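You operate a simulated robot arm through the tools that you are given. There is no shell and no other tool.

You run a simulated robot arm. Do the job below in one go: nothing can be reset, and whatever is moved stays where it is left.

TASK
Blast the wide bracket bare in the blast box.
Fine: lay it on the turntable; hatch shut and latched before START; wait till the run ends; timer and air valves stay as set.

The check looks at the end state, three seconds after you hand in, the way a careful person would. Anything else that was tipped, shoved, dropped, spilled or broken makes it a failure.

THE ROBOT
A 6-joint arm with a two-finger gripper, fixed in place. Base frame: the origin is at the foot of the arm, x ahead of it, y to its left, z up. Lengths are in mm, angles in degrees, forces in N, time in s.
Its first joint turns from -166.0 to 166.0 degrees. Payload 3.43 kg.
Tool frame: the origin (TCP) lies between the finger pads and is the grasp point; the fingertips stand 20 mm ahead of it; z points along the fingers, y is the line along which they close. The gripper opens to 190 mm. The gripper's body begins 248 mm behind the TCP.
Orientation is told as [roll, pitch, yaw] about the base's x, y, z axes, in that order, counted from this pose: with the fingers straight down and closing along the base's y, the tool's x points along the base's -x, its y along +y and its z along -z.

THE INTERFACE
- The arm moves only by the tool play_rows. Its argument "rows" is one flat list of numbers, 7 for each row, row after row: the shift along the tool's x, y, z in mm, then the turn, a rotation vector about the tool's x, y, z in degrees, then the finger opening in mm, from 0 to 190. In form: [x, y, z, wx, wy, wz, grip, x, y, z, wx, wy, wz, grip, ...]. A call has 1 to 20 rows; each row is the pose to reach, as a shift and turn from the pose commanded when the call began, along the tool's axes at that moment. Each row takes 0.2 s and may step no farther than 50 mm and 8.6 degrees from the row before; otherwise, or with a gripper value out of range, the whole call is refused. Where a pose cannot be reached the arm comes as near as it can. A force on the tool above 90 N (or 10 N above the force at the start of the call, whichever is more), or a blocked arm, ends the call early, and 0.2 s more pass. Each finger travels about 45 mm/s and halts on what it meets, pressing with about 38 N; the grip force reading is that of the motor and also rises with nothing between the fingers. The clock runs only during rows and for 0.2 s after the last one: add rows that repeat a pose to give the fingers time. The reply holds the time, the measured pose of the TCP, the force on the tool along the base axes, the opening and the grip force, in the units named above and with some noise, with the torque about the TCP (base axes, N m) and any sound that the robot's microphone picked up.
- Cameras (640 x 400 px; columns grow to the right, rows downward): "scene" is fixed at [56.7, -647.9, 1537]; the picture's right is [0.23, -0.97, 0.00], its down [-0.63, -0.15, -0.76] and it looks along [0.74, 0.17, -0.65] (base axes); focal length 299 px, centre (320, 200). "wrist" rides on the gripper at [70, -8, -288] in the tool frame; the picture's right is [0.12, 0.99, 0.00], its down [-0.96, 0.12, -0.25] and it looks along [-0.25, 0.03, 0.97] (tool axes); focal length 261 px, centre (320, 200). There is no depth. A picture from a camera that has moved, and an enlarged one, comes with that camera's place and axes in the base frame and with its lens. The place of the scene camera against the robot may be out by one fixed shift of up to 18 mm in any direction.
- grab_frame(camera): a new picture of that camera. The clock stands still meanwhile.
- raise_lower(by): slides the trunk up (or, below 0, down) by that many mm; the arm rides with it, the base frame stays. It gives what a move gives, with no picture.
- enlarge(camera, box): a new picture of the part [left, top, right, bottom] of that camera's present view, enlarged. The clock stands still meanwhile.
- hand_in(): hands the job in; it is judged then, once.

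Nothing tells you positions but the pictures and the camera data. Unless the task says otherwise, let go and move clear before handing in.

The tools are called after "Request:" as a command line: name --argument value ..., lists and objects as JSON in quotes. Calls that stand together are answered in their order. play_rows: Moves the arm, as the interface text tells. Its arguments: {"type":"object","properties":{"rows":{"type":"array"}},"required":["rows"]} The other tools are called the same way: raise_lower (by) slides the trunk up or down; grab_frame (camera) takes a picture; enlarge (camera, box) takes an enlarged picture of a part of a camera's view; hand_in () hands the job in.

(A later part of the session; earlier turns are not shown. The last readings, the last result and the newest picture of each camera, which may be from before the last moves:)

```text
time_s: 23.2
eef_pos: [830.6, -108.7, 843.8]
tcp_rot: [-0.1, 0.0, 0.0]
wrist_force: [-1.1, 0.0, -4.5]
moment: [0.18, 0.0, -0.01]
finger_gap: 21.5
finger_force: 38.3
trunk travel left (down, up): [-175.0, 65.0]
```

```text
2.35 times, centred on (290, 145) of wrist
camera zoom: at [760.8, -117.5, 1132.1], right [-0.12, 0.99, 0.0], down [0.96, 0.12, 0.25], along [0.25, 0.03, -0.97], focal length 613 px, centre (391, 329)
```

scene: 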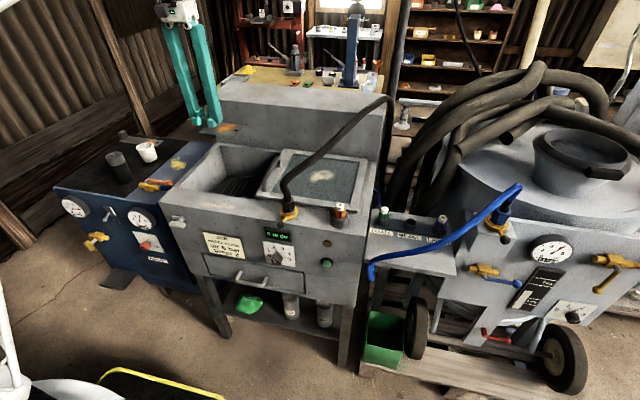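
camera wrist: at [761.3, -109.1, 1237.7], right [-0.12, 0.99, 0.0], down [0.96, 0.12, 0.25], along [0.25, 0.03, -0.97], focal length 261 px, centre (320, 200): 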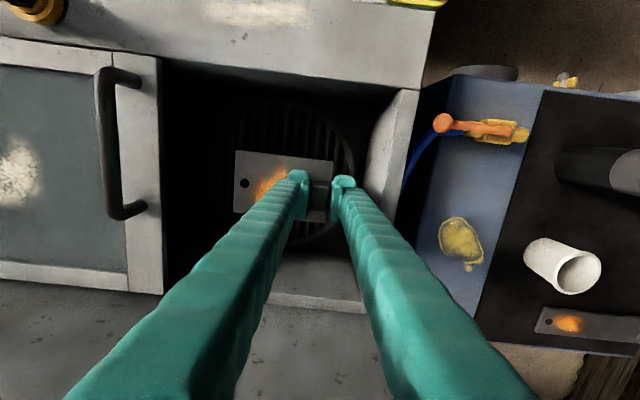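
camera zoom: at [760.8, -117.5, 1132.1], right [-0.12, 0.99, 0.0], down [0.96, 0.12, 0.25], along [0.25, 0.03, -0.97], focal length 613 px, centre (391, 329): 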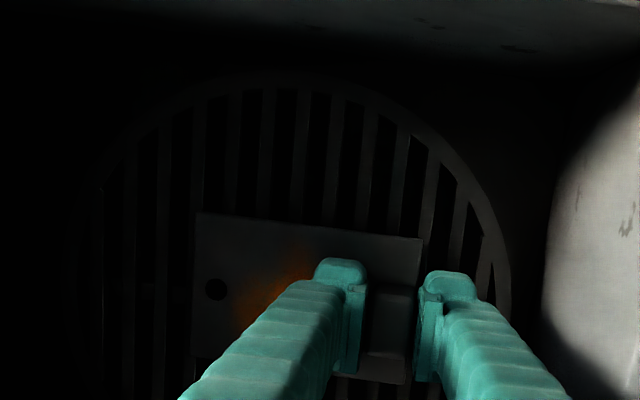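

Still no contact at z ≈ 844, so the table is lower than I estimated. I'll continue in 3–4 mm increments.

Request:
play_rows --rows '[0, 0, 2, 0, 0, 0, 8, 0, 0, 4, 0, 0, 0, 8, 0, 0, 4, 0, 0, 0, 8]'

Request:
play_rows --rows '[0, 0, 2, 0, 0, 0, 8, 0, 0, 3, 0, 0, 0, 8, 0, 0, 3, 0, 0, 0, 8]'

Request:
play_rows --rows '[0, 0, 2, 0, 0, 0, 8, 0, 0, 3, 0, 0, 0, 8, 0, 0, 3, 0, 0, 0, 8]'

```text
time_s: 24.0
eef_pos: [830.5, -108.3, 840.9]
tcp_rot: [0.0, 0.0, 0.0]
wrist_force: [-0.3, 1.4, -2.1]
moment: [-0.07, -0.1, 0.03]
finger_gap: 21.0
finger_force: 38.4
trunk travel left (down, up): [-175.0, 65.0]
```

```text
time_s: 24.8
eef_pos: [828.9, -108.8, 837.6]
tcp_rot: [0.0, 0.0, -0.1]
wrist_force: [0.2, 0.3, -2.7]
moment: [-0.07, -0.05, 0.03]
finger_gap: 21.1
finger_force: 38.1
trunk travel left (down, up): [-175.0, 65.0]
```

```text
time_s: 25.6
eef_pos: [829.5, -109.4, 834.5]
tcp_rot: [0.0, 0.1, 0.0]
wrist_force: [0.0, 1.6, -2.7]
moment: [-0.08, -0.07, -0.01]
finger_gap: 21.2
finger_force: 38.2
trunk travel left (down, up): [-175.0, 65.0]
```

The force and torque changed at z ≈ 841: the far end of the plate is touching something, and going lower did not raise the load. I'll stop and look.

Request:
enlarge --camera "scene" --box '[200, 150, 290, 210]'

Request:
enlarge --camera "wrist" --box '[170, 60, 410, 230]'

Request:
enlarge --camera "wrist" --box '[230, 130, 350, 220]'

```text
6.67 times, centred on (245, 180) of scene
camera zoom: at [56.7, -647.9, 1537.0], right [0.23, -0.97, 0.0], down [-0.63, -0.15, -0.76], along [0.74, 0.17, -0.65], focal length 1992 px, centre (820, 333)
```

zoom: 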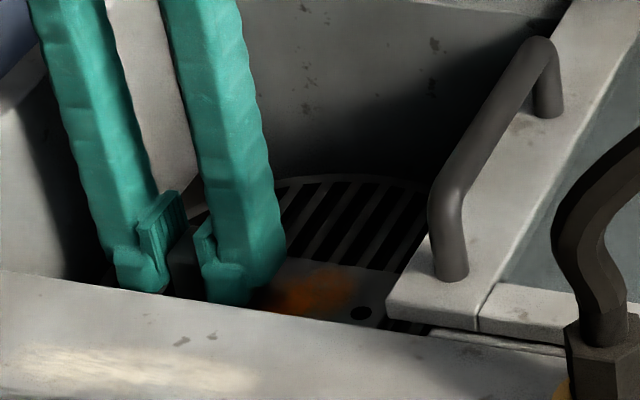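

```text
2.35 times, centred on (290, 145) of wrist
camera zoom: at [760.9, -117.9, 1122.5], right [-0.12, 0.99, 0.0], down [0.96, 0.12, 0.25], along [0.25, 0.03, -0.97], focal length 613 px, centre (391, 329)
```

zoom: 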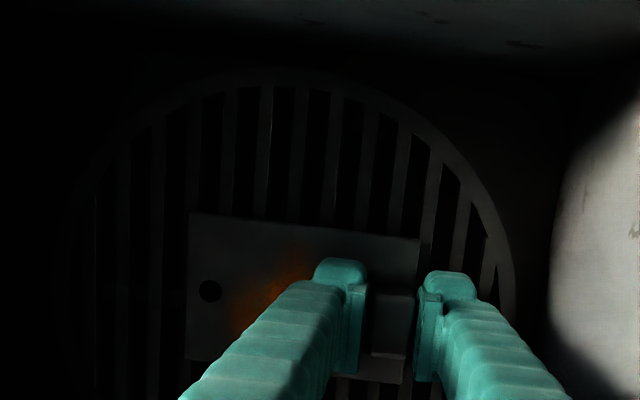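

```text
4.44 times, centred on (290, 175) of wrist
camera zoom: at [760.9, -117.9, 1122.5], right [-0.12, 0.99, 0.0], down [0.96, 0.12, 0.25], along [0.25, 0.03, -0.97], focal length 1158 px, centre (453, 311)
```

zoom: 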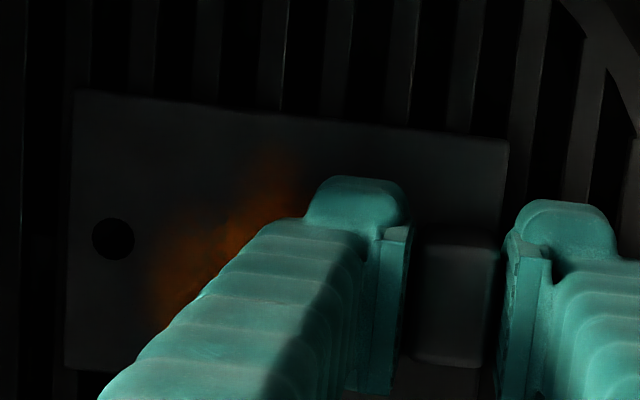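

The far end of the plate, which had sagged slightly in the grip, has touched and is now levelling out. I'll go down in 1.5–2 mm steps until the lug end bears too.

Request:
play_rows --rows '[0, 0, 1, 0, 0, 0, 8, 0, 0, 2, 0, 0, 0, 8, 0, 0, 2, 0, 0, 0, 8]'

Request:
play_rows --rows '[0, 0, 1, 0, 0, 0, 8, 0, 0, 2, 0, 0, 0, 8, 0, 0, 2, 0, 0, 0, 8]'

```text
time_s: 26.4
eef_pos: [829.9, -108.7, 834.4]
tcp_rot: [0.1, 0.1, 0.0]
wrist_force: [0.7, 1.2, 9.8]
moment: [0.03, 0.28, 0.0]
finger_gap: 20.8
finger_force: 37.5
trunk travel left (down, up): [-175.0, 65.0]
```

```text
time_s: 27.2
eef_pos: [828.7, -109.0, 833.5]
tcp_rot: [0.0, -0.1, -0.1]
wrist_force: [0.4, -0.4, 34.2]
moment: [0.04, -0.06, -0.06]
finger_gap: 21.3
finger_force: 37.8
trunk travel left (down, up): [-175.0, 65.0]
```

The plate is now fully seated with 34 N of load. I'll ease up about 2.5 mm to relieve it, then open the fingers.

Request:
play_rows --rows '[0, 0, -1.5, 0, 0, 0, 8, 0, 0, -2.5, 0, 0, 0, 8, 0, 0, -2.5, 0, 0, 0, 24, 0, 0, -2.5, 0, 0, 0, 40, 0, 0, -2.5, 0, 0, 0, 50, 0, 0, -2.5, 0, 0, 0, 50, 0, 0, -2.5, 0, 0, 0, 50]'

Request:
enlarge --camera "wrist" --box '[170, 60, 410, 230]'

Request:
enlarge --camera "scene" --box '[200, 150, 290, 210]'

```text
time_s: 28.8
eef_pos: [829.9, -109.0, 834.2]
tcp_rot: [0.0, 0.0, 0.0]
wrist_force: [0.0, 0.4, 0.4]
moment: [0.02, 0.0, -0.02]
finger_gap: 50.1
finger_force: 0.2
trunk travel left (down, up): [-175.0, 65.0]
```

```text
2.35 times, centred on (290, 145) of wrist
camera zoom: at [761.1, -117.9, 1121.1], right [-0.12, 0.99, 0.0], down [0.96, 0.12, 0.25], along [0.25, 0.03, -0.97], focal length 613 px, centre (391, 329)
```

zoom: 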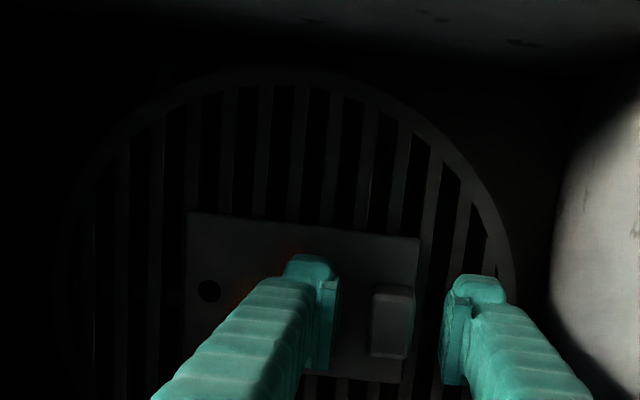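

```text
6.67 times, centred on (245, 180) of scene
camera zoom: at [56.7, -647.9, 1537.0], right [0.23, -0.97, 0.0], down [-0.63, -0.15, -0.76], along [0.74, 0.17, -0.65], focal length 1992 px, centre (820, 333)
```

zoom: 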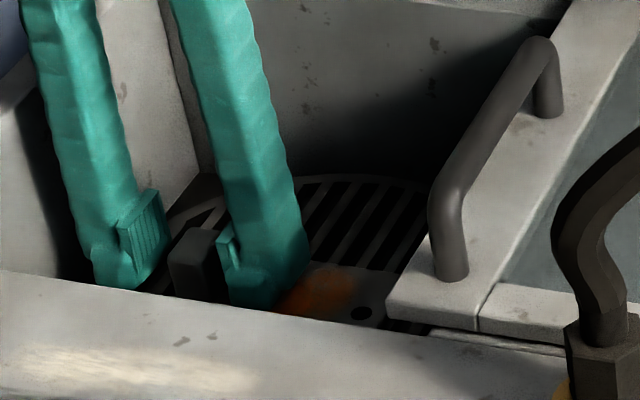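

The bracket is released and lies flat on the grille. I'll retract straight up and look.

Request:
play_rows --rows '[0, 0, -20, 0, 0, 0, 50, 0, 0, -60, 0, 0, 0, 50, 0, 0, -105, 0, 0, 0, 50, 0, 0, -150, 0, 0, 0, 50, 0, 0, -195, 0, 0, 0, 50, 0, 0, -240, 0, 0, 0, 60, 0, 0, -280, 0, 0, 0, 80, 0, 0, -300, 0, 0, 0, 100]'

Request:
grab_frame --camera "wrist"

Request:
enlarge --camera "wrist" --box '[170, 60, 410, 230]'

Request:
enlarge --camera "scene" --box '[190, 130, 310, 210]'

```text
time_s: 30.6
eef_pos: [831.6, -109.5, 1136.8]
tcp_rot: [0.0, 0.0, 0.0]
wrist_force: [0.0, 0.8, -0.1]
moment: [-0.03, -0.01, -0.02]
finger_gap: 100.0
finger_force: 0.0
trunk travel left (down, up): [-175.0, 65.0]
```

```text
taken
camera wrist: at [761.9, -118.7, 1424.0], right [-0.12, 0.99, 0.0], down [0.96, 0.12, 0.25], along [0.25, 0.03, -0.97], focal length 261 px, centre (320, 200)
```

wrist: 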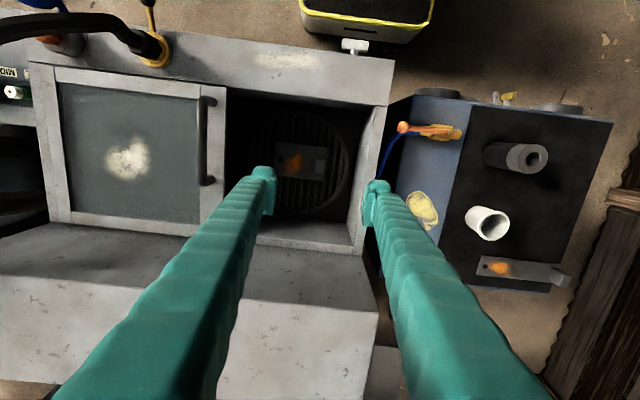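

```text
2.35 times, centred on (290, 145) of wrist
camera zoom: at [761.9, -118.7, 1424.0], right [-0.12, 0.99, 0.0], down [0.96, 0.12, 0.25], along [0.25, 0.03, -0.97], focal length 613 px, centre (391, 329)
```

zoom: 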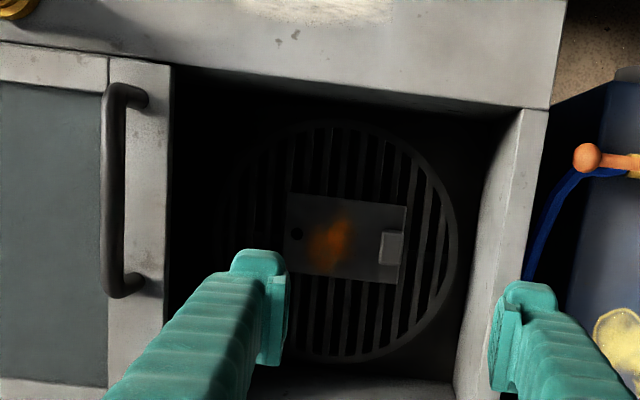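

```text
5.00 times, centred on (250, 170) of scene
camera zoom: at [56.7, -647.9, 1537.0], right [0.23, -0.97, 0.0], down [-0.63, -0.15, -0.76], along [0.74, 0.17, -0.65], focal length 1494 px, centre (670, 350)
```

zoom: 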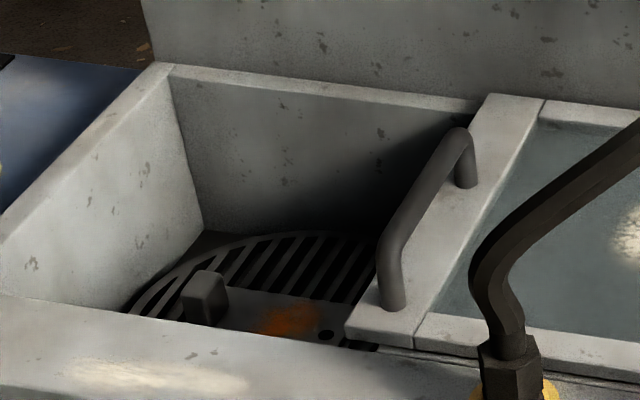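

The bracket lies centred on the turntable. The hatch handle bar runs along x from about 735 to 876 at y ≈ −315, z ≈ 970. Next I move above it and come down partway to check.

Request:
play_rows --rows '[5, -45, 0, 0, 0, 0, 90, 10, -90, 0, 0, 0, 0, 80, 15, -135, 0, 0, 0, 0, 70, 20, -175, 0, 0, 0, 0, 70, 26, -206, 20, 0, 0, 0, 70, 26, -206, 60, 0, 0, 0, 70, 26, -206, 95, 0, 0, 0, 70, 26, -206, 95, 0, 0, 0, 70]'

Request:
grab_frame --camera "wrist"

Request:
enlarge --camera "wrist" --box '[240, 100, 400, 240]'

Request:
enlarge --camera "scene" --box '[170, 50, 410, 220]'

```text
time_s: 32.4
eef_pos: [805.1, -315.5, 1039.8]
tcp_rot: [0.0, 0.1, 0.0]
wrist_force: [-0.2, -0.6, -0.1]
moment: [0.03, 0.01, 0.01]
finger_gap: 69.8
finger_force: 0.1
trunk travel left (down, up): [-175.0, 65.0]
```

```text
taken
camera wrist: at [735.4, -323.4, 1327.1], right [-0.12, 0.99, 0.0], down [0.96, 0.12, 0.25], along [0.25, 0.03, -0.97], focal length 261 px, centre (320, 200)
```

wrist: 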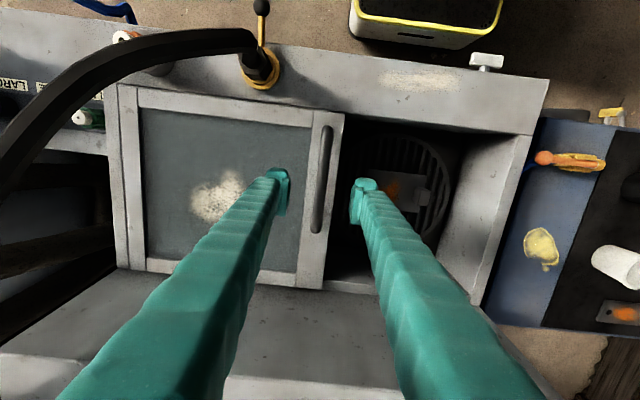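

```text
2.86 times, centred on (320, 170) of wrist
camera zoom: at [735.4, -323.4, 1327.1], right [-0.12, 0.99, 0.0], down [0.96, 0.12, 0.25], along [0.25, 0.03, -0.97], focal length 745 px, centre (320, 286)
```

zoom: 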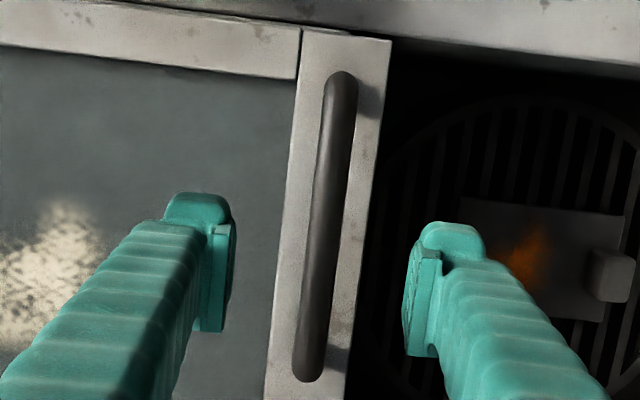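

```text
2.35 times, centred on (290, 135) of scene
camera zoom: at [56.7, -647.9, 1537.0], right [0.23, -0.97, 0.0], down [-0.63, -0.15, -0.76], along [0.74, 0.17, -0.65], focal length 703 px, centre (391, 353)
```

zoom: 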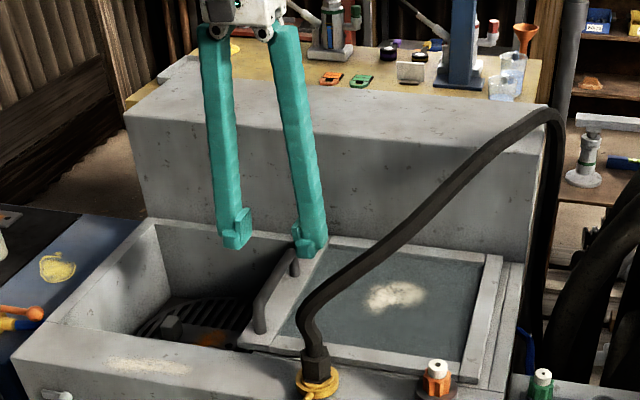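

The bar is at y ≈ −312.6 and z ≈ 972, centred between the fingers. I'll descend so the pads straddle it and close.

Request:
play_rows --rows '[2, 2.5, 25, 0, 0, 0, 60, 4, 2.5, 45, 0, 0, 0, 60, 4, 2.5, 60, 0, 0, 0, 60, 4, 2.5, 71, 0, 0, 0, 60, 4, 2.5, 71, 0, 0, 0, 60]'

Request:
enlarge --camera "wrist" --box '[240, 100, 400, 240]'

Request:
enlarge --camera "scene" --box '[220, 110, 340, 210]'

```text
time_s: 33.6
eef_pos: [800.1, -311.2, 967.2]
tcp_rot: [0.0, -0.1, 0.0]
wrist_force: [0.5, 0.0, -0.1]
moment: [0.0, 0.02, -0.01]
finger_gap: 60.3
finger_force: 0.1
trunk travel left (down, up): [-175.0, 65.0]
```

```text
2.86 times, centred on (320, 170) of wrist
camera zoom: at [730.7, -321.0, 1254.8], right [-0.12, 0.99, 0.0], down [0.96, 0.12, 0.25], along [0.25, 0.03, -0.97], focal length 745 px, centre (320, 286)
```

zoom: 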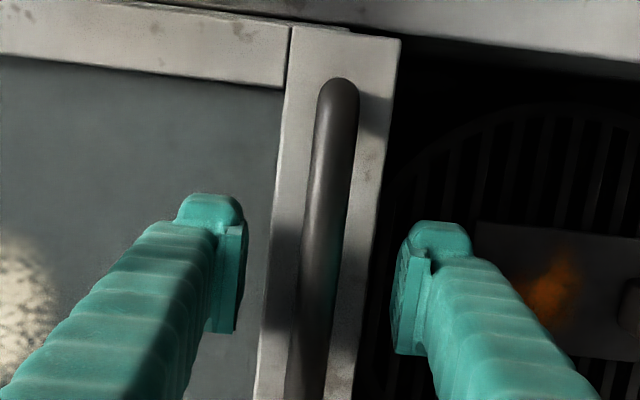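

```text
4.00 times, centred on (280, 160) of scene
camera zoom: at [56.7, -647.9, 1537.0], right [0.23, -0.97, 0.0], down [-0.63, -0.15, -0.76], along [0.74, 0.17, -0.65], focal length 1196 px, centre (480, 360)
```

zoom: 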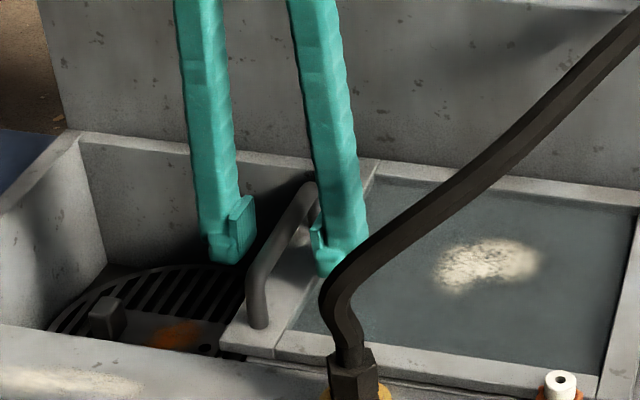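

The fingers straddle the bar. Closing now.

Request:
play_rows --rows '[0, 1, 0, 0, 0, 0, 45, 0, 1, 0, 0, 0, 0, 30, 0, 1, 0, 0, 0, 0, 15, 0, 1, 0, 0, 0, 0, 8, 0, 1, 0, 0, 0, 0, 8, 0, 1, 0, 0, 0, 0, 8]'

Request:
enlarge --camera "wrist" --box '[240, 100, 400, 240]'

```text
time_s: 35.0
eef_pos: [800.3, -311.5, 966.3]
tcp_rot: [0.0, 0.0, 0.0]
wrist_force: [0.8, -2.6, -1.9]
moment: [0.04, -0.1, 0.03]
finger_gap: 11.1
finger_force: 44.1
trunk travel left (down, up): [-175.0, 65.0]
```

```text
2.86 times, centred on (320, 170) of wrist
camera zoom: at [730.7, -320.3, 1255.0], right [-0.12, 0.99, 0.0], down [0.96, 0.11, 0.25], along [0.25, 0.03, -0.97], focal length 745 px, centre (320, 286)
```

zoom: 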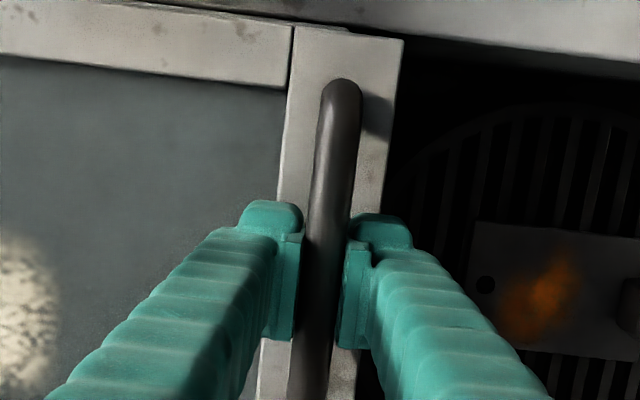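

The bar is gripped at 11 mm. I'll slide the hatch towards +y (left), starting with a short test move.

Request:
play_rows --rows '[0, 5, 0, 0, 0, 0, 8, 0, 12, 0, 0, 0, 0, 8, 0, 20, 0, 0, 0, 0, 8, 0, 30, 0, 0, 0, 0, 8]'

Request:
enlarge --camera "scene" --box '[170, 110, 390, 250]'

```text
time_s: 36.0
eef_pos: [800.5, -280.1, 967.7]
tcp_rot: [0.0, 0.0, 0.0]
wrist_force: [-4.7, -0.6, -5.2]
moment: [0.07, 0.04, -0.04]
finger_gap: 11.2
finger_force: 45.0
trunk travel left (down, up): [-175.0, 65.0]
```

```text
2.86 times, centred on (280, 180) of scene
camera zoom: at [56.7, -647.9, 1537.0], right [0.23, -0.97, 0.0], down [-0.63, -0.15, -0.76], along [0.74, 0.17, -0.65], focal length 854 px, centre (434, 257)
```

zoom: 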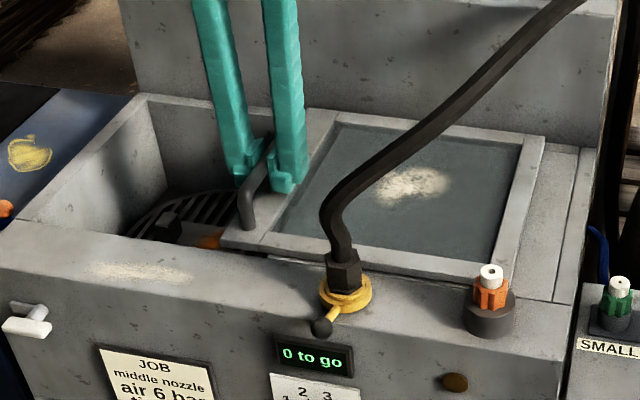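

The hatch slides freely. I continue left for about another 200 mm.

Request:
play_rows --rows '[0, 15, 0, 0, 0, 0, 8, 0, 35, 0, 0, 0, 0, 8, 0, 55, 0, 0, 0, 0, 8, 0, 75, 0, 0, 0, 0, 8, 0, 95, 0, 0, 0, 0, 8, 0, 115, 0, 0, 0, 0, 8, 0, 135, 0, 0, 0, 0, 8, 0, 155, 0, 0, 0, 0, 8, 0, 175, 0, 0, 0, 0, 8, 0, 190, 0, 0, 0, 0, 8, 0, 200, 0, 0, 0, 0, 8]'

Request:
grab_frame --camera "wrist"

Request:
enlarge --camera "scene" --box '[150, 110, 390, 260]'

```text
time_s: 38.4
eef_pos: [799.7, -79.8, 967.5]
tcp_rot: [0.0, -0.2, 0.0]
wrist_force: [-7.7, 0.1, 10.4]
moment: [0.02, 0.16, -0.03]
finger_gap: 11.1
finger_force: 44.7
trunk travel left (down, up): [-175.0, 65.0]
```

```text
taken
camera wrist: at [730.3, -90.0, 1254.8], right [-0.12, 0.99, 0.0], down [0.96, 0.12, 0.25], along [0.25, 0.03, -0.97], focal length 261 px, centre (320, 200)
```

wrist: 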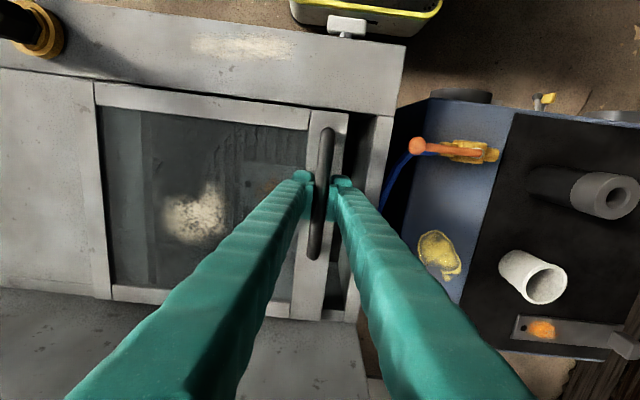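

```text
2.67 times, centred on (270, 185) of scene
camera zoom: at [56.7, -647.9, 1537.0], right [0.23, -0.97, 0.0], down [-0.63, -0.15, -0.76], along [0.74, 0.17, -0.65], focal length 797 px, centre (453, 240)
```

zoom: 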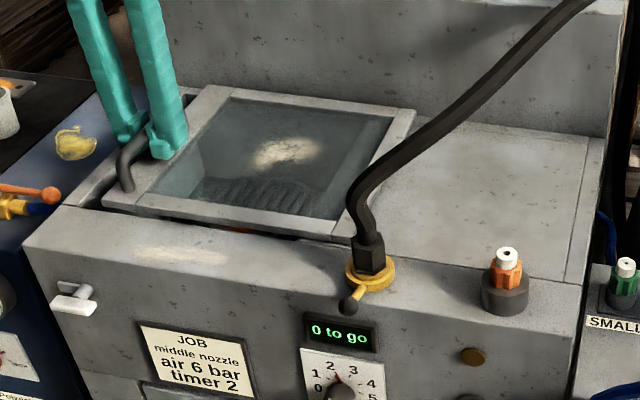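

About 45 mm of gap remains. I'll move 30 mm more, then slow down to find the stop.

Request:
play_rows --rows '[0, 10, 0, 0, 0, 0, 8, 0, 20, 0, 0, 0, 0, 8, 0, 30, 0, 0, 0, 0, 8, 0, 30, 0, 0, 0, 0, 8]'

Request:
play_rows --rows '[0, 4, 0, 0, 0, 0, 8, 0, 8, 0, 0, 0, 0, 8, 0, 8, 0, 0, 0, 0, 8]'

Request:
enlarge --camera "wrist" --box '[240, 80, 440, 320]'

Request:
enlarge --camera "scene" --box '[150, 120, 310, 240]'

```text
time_s: 39.4
eef_pos: [799.5, -50.6, 966.8]
tcp_rot: [0.0, 0.0, 0.1]
wrist_force: [-6.8, -1.2, 6.6]
moment: [0.02, -0.2, -0.01]
finger_gap: 10.9
finger_force: 44.1
trunk travel left (down, up): [-175.0, 65.0]
```

```text
time_s: 40.2
eef_pos: [799.9, -43.4, 967.4]
tcp_rot: [0.0, 0.1, -0.1]
wrist_force: [-2.2, -0.6, -2.1]
moment: [0.0, -0.17, 0.06]
finger_gap: 10.9
finger_force: 44.5
trunk travel left (down, up): [-175.0, 65.0]
```

```text
1.67 times, centred on (340, 200) of wrist
camera zoom: at [730.8, -52.9, 1254.9], right [-0.12, 0.99, 0.0], down [0.96, 0.12, 0.25], along [0.25, 0.03, -0.97], focal length 434 px, centre (287, 200)
```

zoom: 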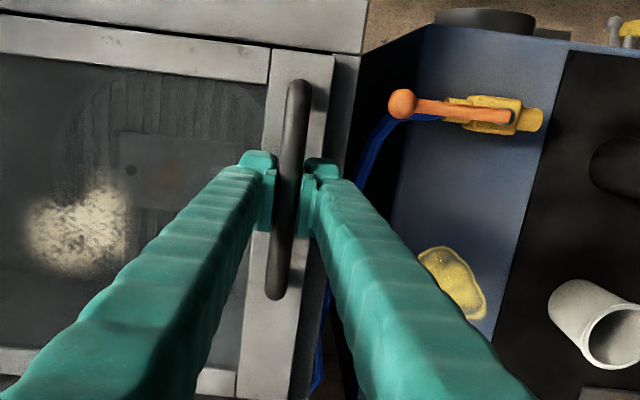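

```text
3.33 times, centred on (230, 180) of scene
camera zoom: at [56.7, -647.9, 1537.0], right [0.23, -0.97, 0.0], down [-0.63, -0.15, -0.76], along [0.74, 0.17, -0.65], focal length 996 px, centre (620, 267)
```

zoom: 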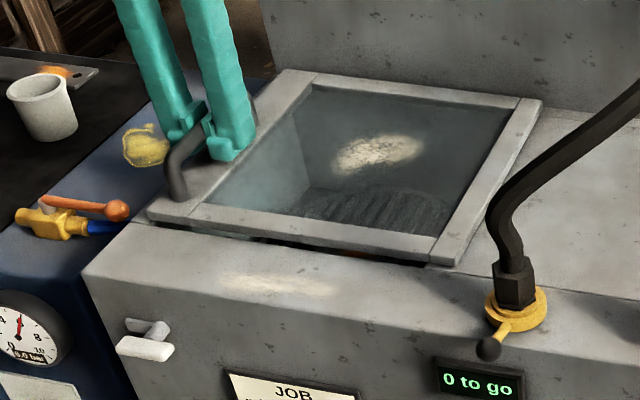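

The hatch now overlaps the left rim, but there may still be some travel left. I'll push on in small steps until I feel the stop.

Request:
play_rows --rows '[0, 3, 0, 0, 0, 0, 8, 0, 6, 0, 0, 0, 0, 8, 0, 6, 0, 0, 0, 0, 8]'

Request:
play_rows --rows '[0, 3, 0, 0, 0, 0, 8, 0, 6, 0, 0, 0, 0, 8, 0, 6, 0, 0, 0, 0, 8]'

```text
time_s: 41.0
eef_pos: [800.7, -38.1, 966.8]
tcp_rot: [0.0, 0.1, 0.0]
wrist_force: [0.5, -1.0, -8.1]
moment: [0.03, -0.09, 0.03]
finger_gap: 11.0
finger_force: 44.4
trunk travel left (down, up): [-175.0, 65.0]
```

```text
time_s: 41.8
eef_pos: [799.1, -31.5, 967.8]
tcp_rot: [-0.1, 0.0, 0.0]
wrist_force: [1.5, -3.0, -9.0]
moment: [0.04, -0.08, 0.0]
finger_gap: 10.8
finger_force: 44.2
trunk travel left (down, up): [-175.0, 65.0]
```

Request:
play_rows --rows '[0, 2, 0, 0, 0, 0, 8, 0, 4, 0, 0, 0, 0, 8, 0, 4, 0, 0, 0, 0, 8]'

Request:
enlarge --camera "scene" --box '[150, 120, 310, 240]'

Request:
enlarge --camera "wrist" --box '[240, 80, 440, 320]'

```text
time_s: 42.6
eef_pos: [800.2, -27.4, 967.3]
tcp_rot: [0.0, 0.0, -0.1]
wrist_force: [0.1, -8.2, -4.5]
moment: [0.04, 0.05, 0.15]
finger_gap: 10.9
finger_force: 44.6
trunk travel left (down, up): [-175.0, 65.0]
```

```text
3.33 times, centred on (230, 180) of scene
camera zoom: at [56.7, -647.9, 1537.0], right [0.23, -0.97, 0.0], down [-0.63, -0.15, -0.76], along [0.74, 0.17, -0.65], focal length 996 px, centre (620, 267)
```

zoom: 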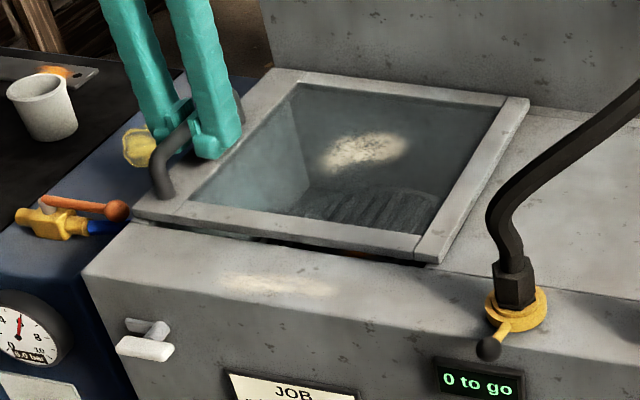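

```text
1.67 times, centred on (340, 200) of wrist
camera zoom: at [730.8, -37.0, 1254.9], right [-0.12, 0.99, 0.0], down [0.96, 0.11, 0.25], along [0.25, 0.03, -0.97], focal length 434 px, centre (287, 200)
```

zoom: 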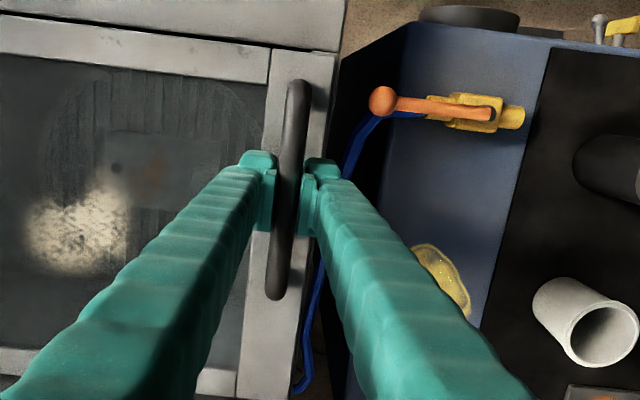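

The hatch is nearly flush with the cabinet's left edge and resistance is starting (−8 N). I'll push a few mm more to confirm the stop.

Request:
play_rows --rows '[0, 1, 0, 0, 0, 0, 8, 0, 2.5, 0, 0, 0, 0, 8, 0, 2.5, 0, 0, 0, 0, 8]'

Request:
play_rows --rows '[0, 1, 0, 0, 0, 0, 8, 0, 2.5, 0, 0, 0, 0, 8, 0, 2.5, 0, 0, 0, 0, 8]'

```text
time_s: 43.4
eef_pos: [801.3, -28.2, 966.2]
tcp_rot: [-0.2, 0.0, -0.1]
wrist_force: [0.0, -43.6, -2.7]
moment: [0.29, 0.04, 0.09]
finger_gap: 10.8
finger_force: 44.5
trunk travel left (down, up): [-175.0, 65.0]
```

```text
time_s: 44.2
eef_pos: [799.1, -27.4, 966.2]
tcp_rot: [-0.2, 0.0, 0.0]
wrist_force: [2.5, -72.5, 5.2]
moment: [0.55, 0.02, -0.03]
finger_gap: 11.2
finger_force: 44.3
trunk travel left (down, up): [-175.0, 65.0]
```

The hatch is firmly against its stop. I'll relax the push, open the fingers and rise clear.

Request:
play_rows --rows '[0, -2, 0, 0, 0, 0, 8, 0, -4, 0, 0, 0, 0, 8, 0, -4, 0, 0, 0, 0, 20, 0, -4, 0, 0, 0, 0, 35, 0, -4, 0, 0, 0, 0, 50, 0, -4, 0, 0, 0, 0, 50]'

Request:
play_rows --rows '[0, 0, -20, 0, 0, 0, 50, 0, 0, -60, 0, 0, 0, 50, 0, 0, -105, 0, 0, 0, 50, 0, 0, -150, 0, 0, 0, 50]'

Request:
grab_frame --camera "wrist"

Request:
enlarge --camera "scene" --box '[150, 120, 390, 270]'

Request:
enlarge --camera "scene" --box '[155, 205, 215, 245]'

```text
time_s: 45.6
eef_pos: [800.4, -27.3, 966.7]
tcp_rot: [0.0, 0.0, 0.1]
wrist_force: [-0.2, -0.1, 0.7]
moment: [-0.02, 0.02, -0.01]
finger_gap: 50.0
finger_force: 0.2
trunk travel left (down, up): [-175.0, 65.0]
```

```text
time_s: 46.6
eef_pos: [800.9, -25.6, 1116.8]
tcp_rot: [-0.1, 0.1, 0.0]
wrist_force: [0.1, 1.4, -0.8]
moment: [0.04, 0.04, 0.03]
finger_gap: 50.2
finger_force: 0.0
trunk travel left (down, up): [-175.0, 65.0]
```

```text
taken
camera wrist: at [732.7, -33.6, 1405.2], right [-0.12, 0.99, 0.0], down [0.96, 0.12, 0.25], along [0.25, 0.03, -0.97], focal length 261 px, centre (320, 200)
```

wrist: 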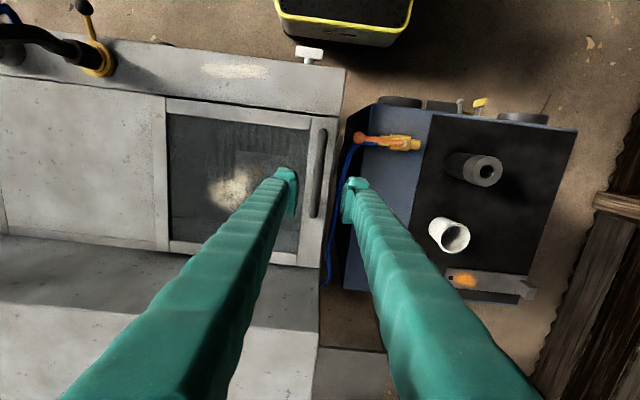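

```text
2.67 times, centred on (270, 195) of scene
camera zoom: at [56.7, -647.9, 1537.0], right [0.23, -0.97, 0.0], down [-0.63, -0.15, -0.76], along [0.74, 0.17, -0.65], focal length 797 px, centre (453, 213)
```

zoom: 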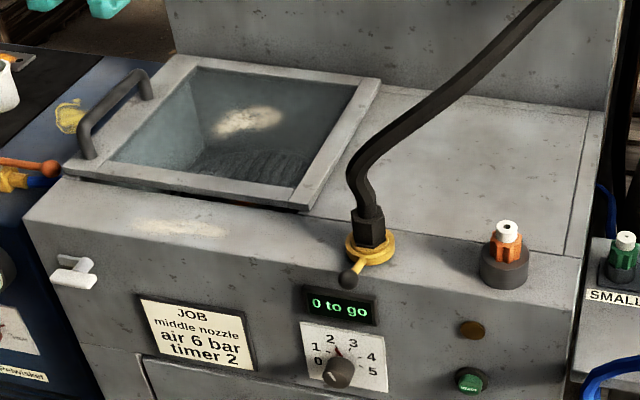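

```text
10.00 times, centred on (185, 225) of scene
camera zoom: at [56.7, -647.9, 1537.0], right [0.23, -0.97, 0.0], down [-0.63, -0.15, -0.76], along [0.74, 0.17, -0.65], focal length 2989 px, centre (1670, -50)
```

zoom: 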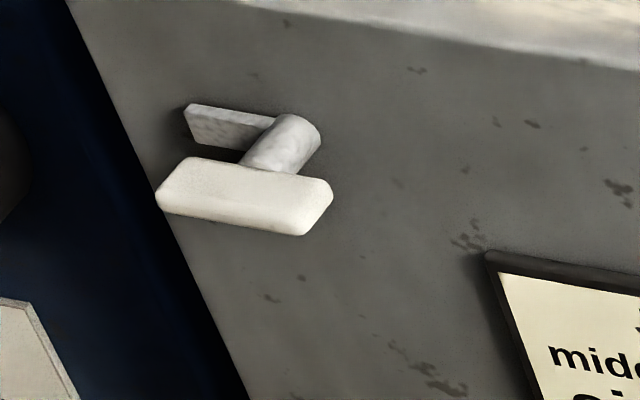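

The hatch is shut. The latch is a white T-handle on the front face at the left, with its tongue pointing left, so it must be turned a quarter turn. I'll move in front of the face and pitch the tool towards horizontal in stages for a direct look.

Request:
play_rows --rows '[40, -10, 0, 0, 0, 0, 50, 80, -20, 0, 0, 0, 0, 50, 120, -30, 0, 0, 0, 0, 50, 160, -40, 0, 0, 0, 0, 50, 200, -50, 0, 0, 0, 0, 50, 240, -60, 0, 0, 0, 0, 50, 250, -65, 0, 0, 0, 0, 50]'

Request:
grab_frame --camera "wrist"

Request:
grab_frame --camera "scene"

```text
time_s: 48.2
eef_pos: [547.0, -91.6, 1118.3]
tcp_rot: [0.0, 0.0, 0.0]
wrist_force: [0.0, 0.8, 0.2]
moment: [0.01, 0.04, 0.0]
finger_gap: 49.9
finger_force: 0.1
trunk travel left (down, up): [-175.0, 65.0]
```

```text
taken
camera wrist: at [479.3, -100.7, 1406.4], right [-0.12, 0.99, 0.0], down [0.96, 0.12, 0.25], along [0.25, 0.03, -0.97], focal length 261 px, centre (320, 200)
```

wrist: 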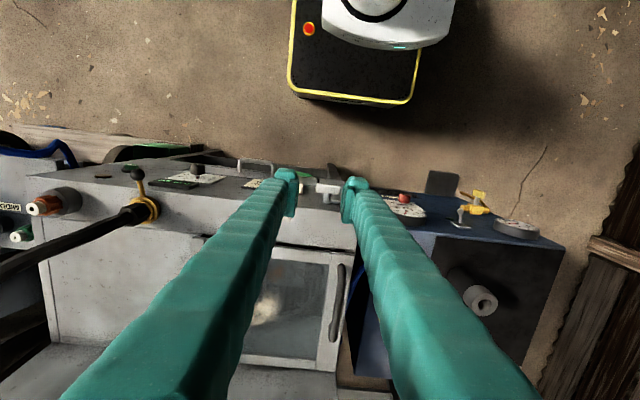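

```text
taken
```

scene: 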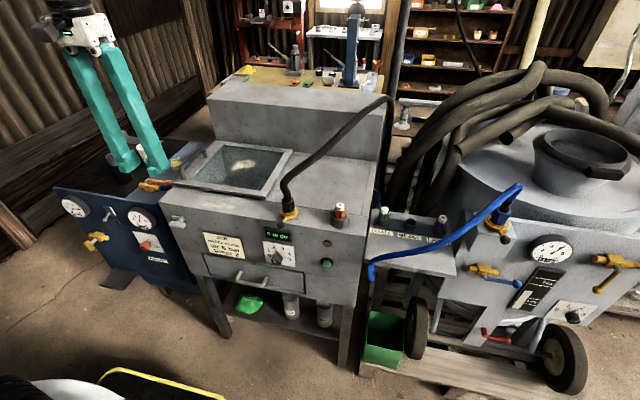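

Request:
enlarge --camera "wrist" --box '[270, 160, 400, 240]'

Request:
play_rows --rows '[10, 0, 0, 0, -8, 0, 50, 20, 0, 0, 0, -16, 0, 50, 30, 0, 0, 0, -24, 0, 50, 40, 0, 0, 0, -32, 0, 50, 50, 0, 0, 0, -40, 0, 50, 50, 0, 0, 0, -45, 0, 50]'

Request:
grab_frame --camera "wrist"

Request:
grab_frame --camera "scene"

```text
4.92 times, centred on (335, 200) of wrist
camera zoom: at [479.3, -100.7, 1406.4], right [-0.12, 0.99, 0.0], down [0.96, 0.12, 0.25], along [0.25, 0.03, -0.97], focal length 1283 px, centre (246, 200)
```

zoom: 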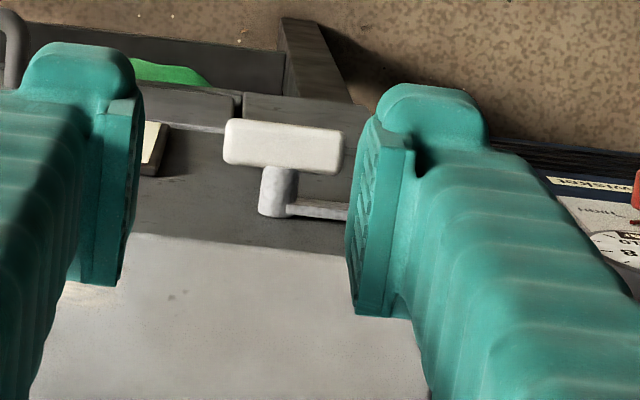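

```text
time_s: 49.6
eef_pos: [500.0, -86.2, 1118.7]
tcp_rot: [-0.1, -45.3, 0.8]
wrist_force: [-0.3, -0.9, -0.9]
moment: [0.0, 0.01, 0.05]
finger_gap: 50.0
finger_force: 0.0
trunk travel left (down, up): [-175.0, 65.0]
```

```text
taken
camera wrist: at [247.7, -97.3, 1271.6], right [-0.1, 0.99, -0.09], down [0.5, 0.12, 0.86], along [0.86, 0.04, -0.51], focal length 261 px, centre (320, 200)
```

wrist: 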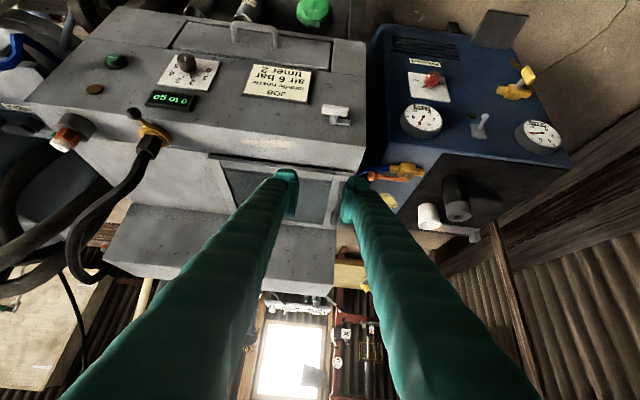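

```text
taken
```

scene: 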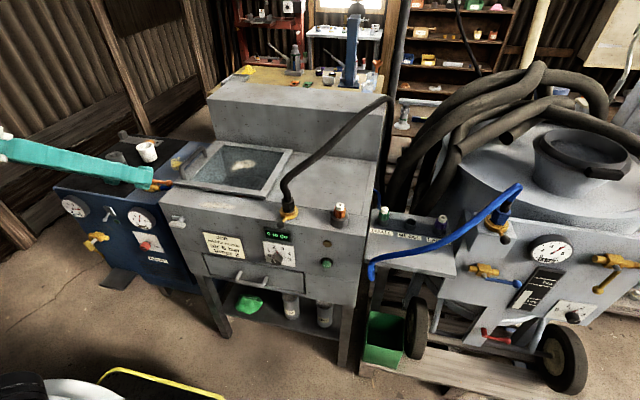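

The 45° pitch works and I now see the front panel directly (upside down). I'll zoom in on the latch, START and the dial.

Request:
enlarge --camera "wrist" --box '[290, 80, 390, 150]'

Request:
enlarge --camera "wrist" --box '[40, 30, 240, 160]'

Request:
enlarge --camera "wrist" --box '[190, 100, 420, 250]'

```text
5.71 times, centred on (340, 115) of wrist
camera zoom: at [247.7, -97.3, 1271.6], right [-0.1, 0.99, -0.09], down [0.5, 0.12, 0.86], along [0.86, 0.04, -0.51], focal length 1489 px, centre (206, 686)
```

zoom: 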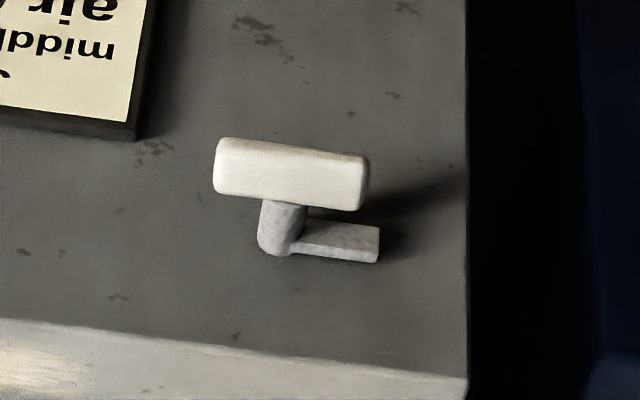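

```text
3.08 times, centred on (140, 95) of wrist
camera zoom: at [247.7, -97.3, 1271.6], right [-0.1, 0.99, -0.09], down [0.5, 0.12, 0.86], along [0.86, 0.04, -0.51], focal length 802 px, centre (874, 523)
```

zoom: 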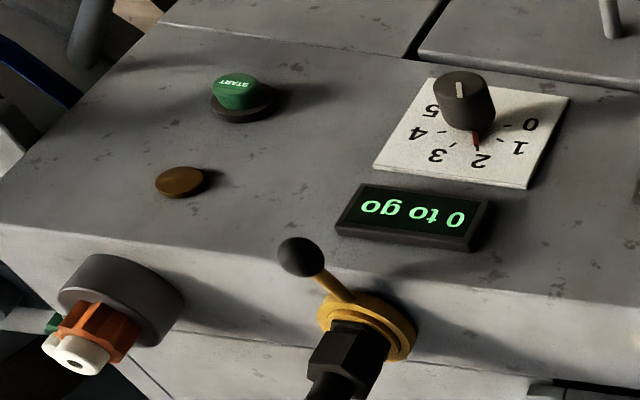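

```text
2.67 times, centred on (305, 175) of wrist
camera zoom: at [247.7, -97.3, 1271.6], right [-0.1, 0.99, -0.09], down [0.5, 0.12, 0.86], along [0.86, 0.04, -0.51], focal length 695 px, centre (360, 267)
```

zoom: 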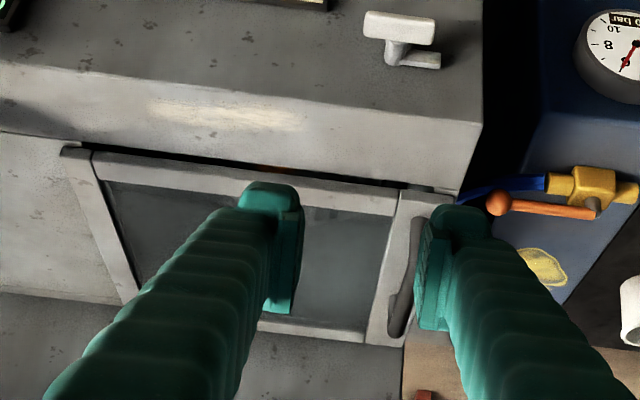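

The T-bar centre is at about (594, −70, 859), about 54 mm long along y, with the tongue pointing left (+y). Turning it clockwise (seen from the front) brings the tongue up towards the hatch. I'll finish pitching to horizontal and then roll so that the fingers close vertically.

Request:
play_rows --rows '[0, 0, 0, 0, -8, 0, 50, 0, 0, 0, 0, -16, 0, 50, 0, 0, 0, 0, -24, 0, 50, 0, 0, 0, 0, -32, 0, 50, 0, 0, 0, 0, -40, 0, 50, 0, 0, 0, 0, -44.9, 0, 50]'

Request:
grab_frame --camera "wrist"

```text
time_s: 50.2
eef_pos: [524.4, 6.9, 1117.7]
tcp_rot: [1.9, -57.2, 12.3]
wrist_force: [-0.3, 0.1, 0.2]
moment: [-0.02, 0.01, -0.08]
finger_gap: 49.7
finger_force: 0.0
trunk travel left (down, up): [-175.0, 65.0]
stopped in row 2: the arm was blocked; the commanded pose is now the measured one
```

```text
taken
camera wrist: at [256.8, -70.2, 1213.7], right [-0.3, 0.95, -0.08], down [0.28, 0.17, 0.94], along [0.91, 0.26, -0.32], focal length 261 px, centre (320, 200)
```

wrist: 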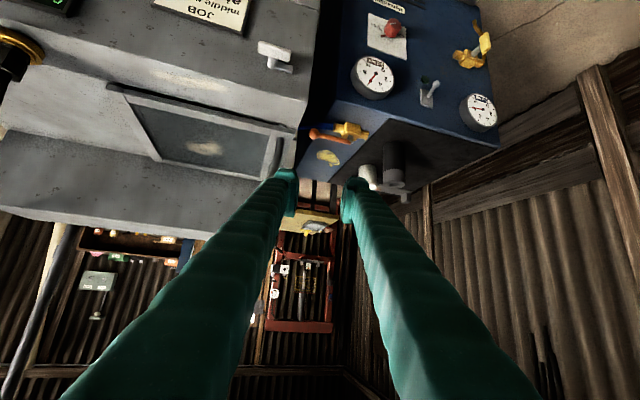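

The arm is blocked past about 57° of pitch because the wrist gets too close to its own base, so I'll leave the horizontal approach. I'll return the tool to vertical and turn the latch by pushing the right end of the T-bar down with closed fingers.

Request:
play_rows --rows '[0, 0, 0, 0.3, 8, 0, 50, 0, 0, 0, 0.6, 16, 0, 50, 0, 0, 0, 0.9, 24, 0, 50, 0, 0, 0, 1.2, 32, 0, 50, 0, 0, 0, 1.5, 40, 0, 50, 0, 0, 0, 1.7, 48, 0, 50, 0, 0, 0, 1.9, 56, 0, 50, 0, 0, 0, 1.9, 57.2, 0, 50]'

```text
time_s: 52.0
eef_pos: [523.9, 5.5, 1118.4]
tcp_rot: [-0.6, -0.1, 12.9]
wrist_force: [0.1, 0.2, -0.8]
moment: [0.01, -0.03, -0.01]
finger_gap: 50.1
finger_force: 0.0
trunk travel left (down, up): [-175.0, 65.0]
```

Request:
play_rows --rows '[0, 0, 0, -0.3, 0, 6.5, 30, 0, 0, 0, -0.6, 0, 12.9, 15, 0, 0, 0, -0.6, 0, 12.9, 0, 0, 0, 0, -0.6, 0, 12.9, 0]'

Request:
grab_frame --camera "wrist"

```text
time_s: 53.0
eef_pos: [524.8, 8.2, 1119.4]
tcp_rot: [-0.1, -0.4, 0.0]
wrist_force: [-0.4, -0.6, -0.1]
moment: [-0.01, -0.01, -0.03]
finger_gap: 0.1
finger_force: 32.3
trunk travel left (down, up): [-175.0, 65.0]
```

```text
taken
camera wrist: at [454.1, -1.7, 1406.1], right [-0.12, 0.99, 0.0], down [0.96, 0.12, 0.25], along [0.25, 0.03, -0.97], focal length 261 px, centre (320, 200)
```

wrist: 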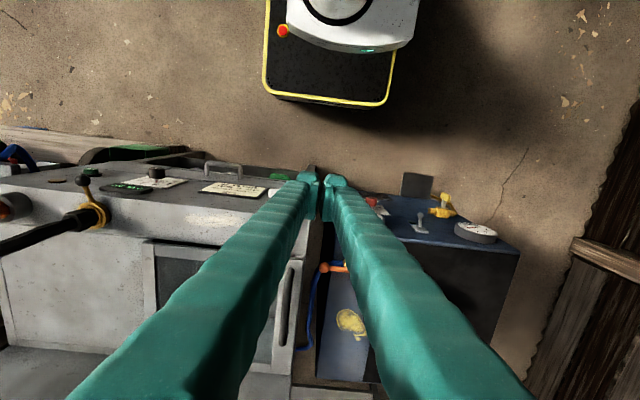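

I'm back to vertical with the fingers closed. I'll move to the right of the latch and get a clear close view of the T-bar.

Request:
play_rows --rows '[-15, -40, 0, 0, 0.4, 0, 0, -30, -80, 0, 0, 0.4, 0, 0, -45, -120, 0, 0, 0.4, 0, 0, -58, -160, 0, 0, 0.4, 0, 0, -63, -178, 30, 0, 0.4, 0, 0, -63, -178, 70, 0, 0.4, 0, 0, -63, -178, 110, 0, 0.4, 0, 0, -63, -178, 150, 0, 0.4, 0, 0]'

Request:
grab_frame --camera "wrist"

Request:
enlarge --camera "wrist" --box '[330, 130, 460, 230]'

Request:
enlarge --camera "scene" --box '[130, 120, 330, 260]'

```text
time_s: 54.8
eef_pos: [587.4, -170.2, 970.9]
tcp_rot: [-0.3, 0.1, 0.0]
wrist_force: [0.5, -0.6, 0.0]
moment: [-0.05, -0.09, -0.02]
finger_gap: 0.1
finger_force: 34.5
trunk travel left (down, up): [-175.0, 65.0]
```

```text
taken
camera wrist: at [519.0, -178.7, 1257.8], right [-0.12, 0.99, 0.0], down [0.96, 0.12, 0.25], along [0.24, 0.03, -0.97], focal length 261 px, centre (320, 200)
```

wrist: 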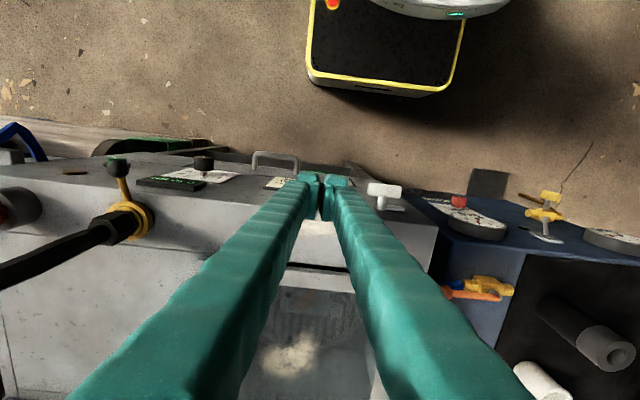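

```text
4.00 times, centred on (395, 180) of wrist
camera zoom: at [519.0, -178.7, 1257.8], right [-0.12, 0.99, 0.0], down [0.96, 0.12, 0.25], along [0.24, 0.03, -0.97], focal length 1043 px, centre (20, 280)
```

zoom: 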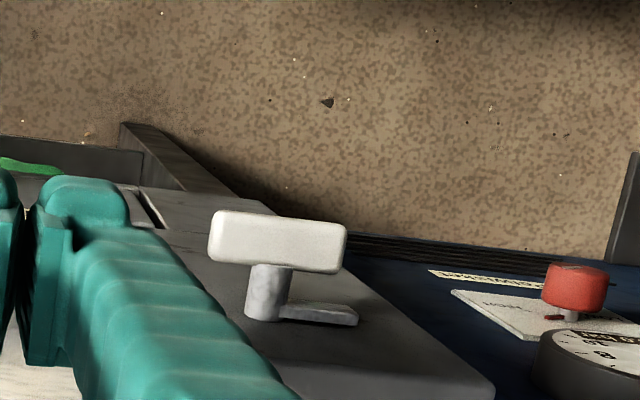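

```text
2.86 times, centred on (230, 190) of scene
camera zoom: at [56.7, -647.9, 1537.0], right [0.23, -0.97, 0.0], down [-0.63, -0.15, -0.76], along [0.74, 0.17, -0.65], focal length 854 px, centre (577, 229)
```

zoom: 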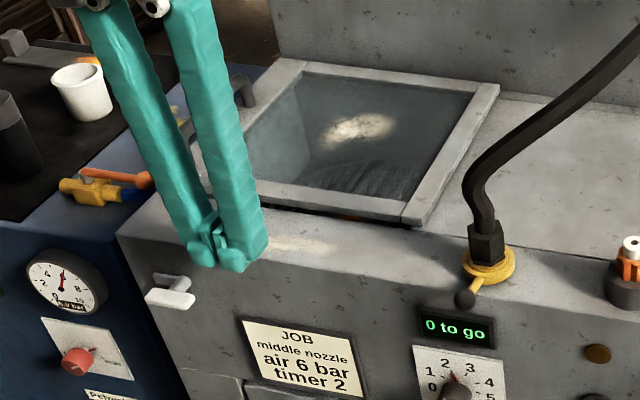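

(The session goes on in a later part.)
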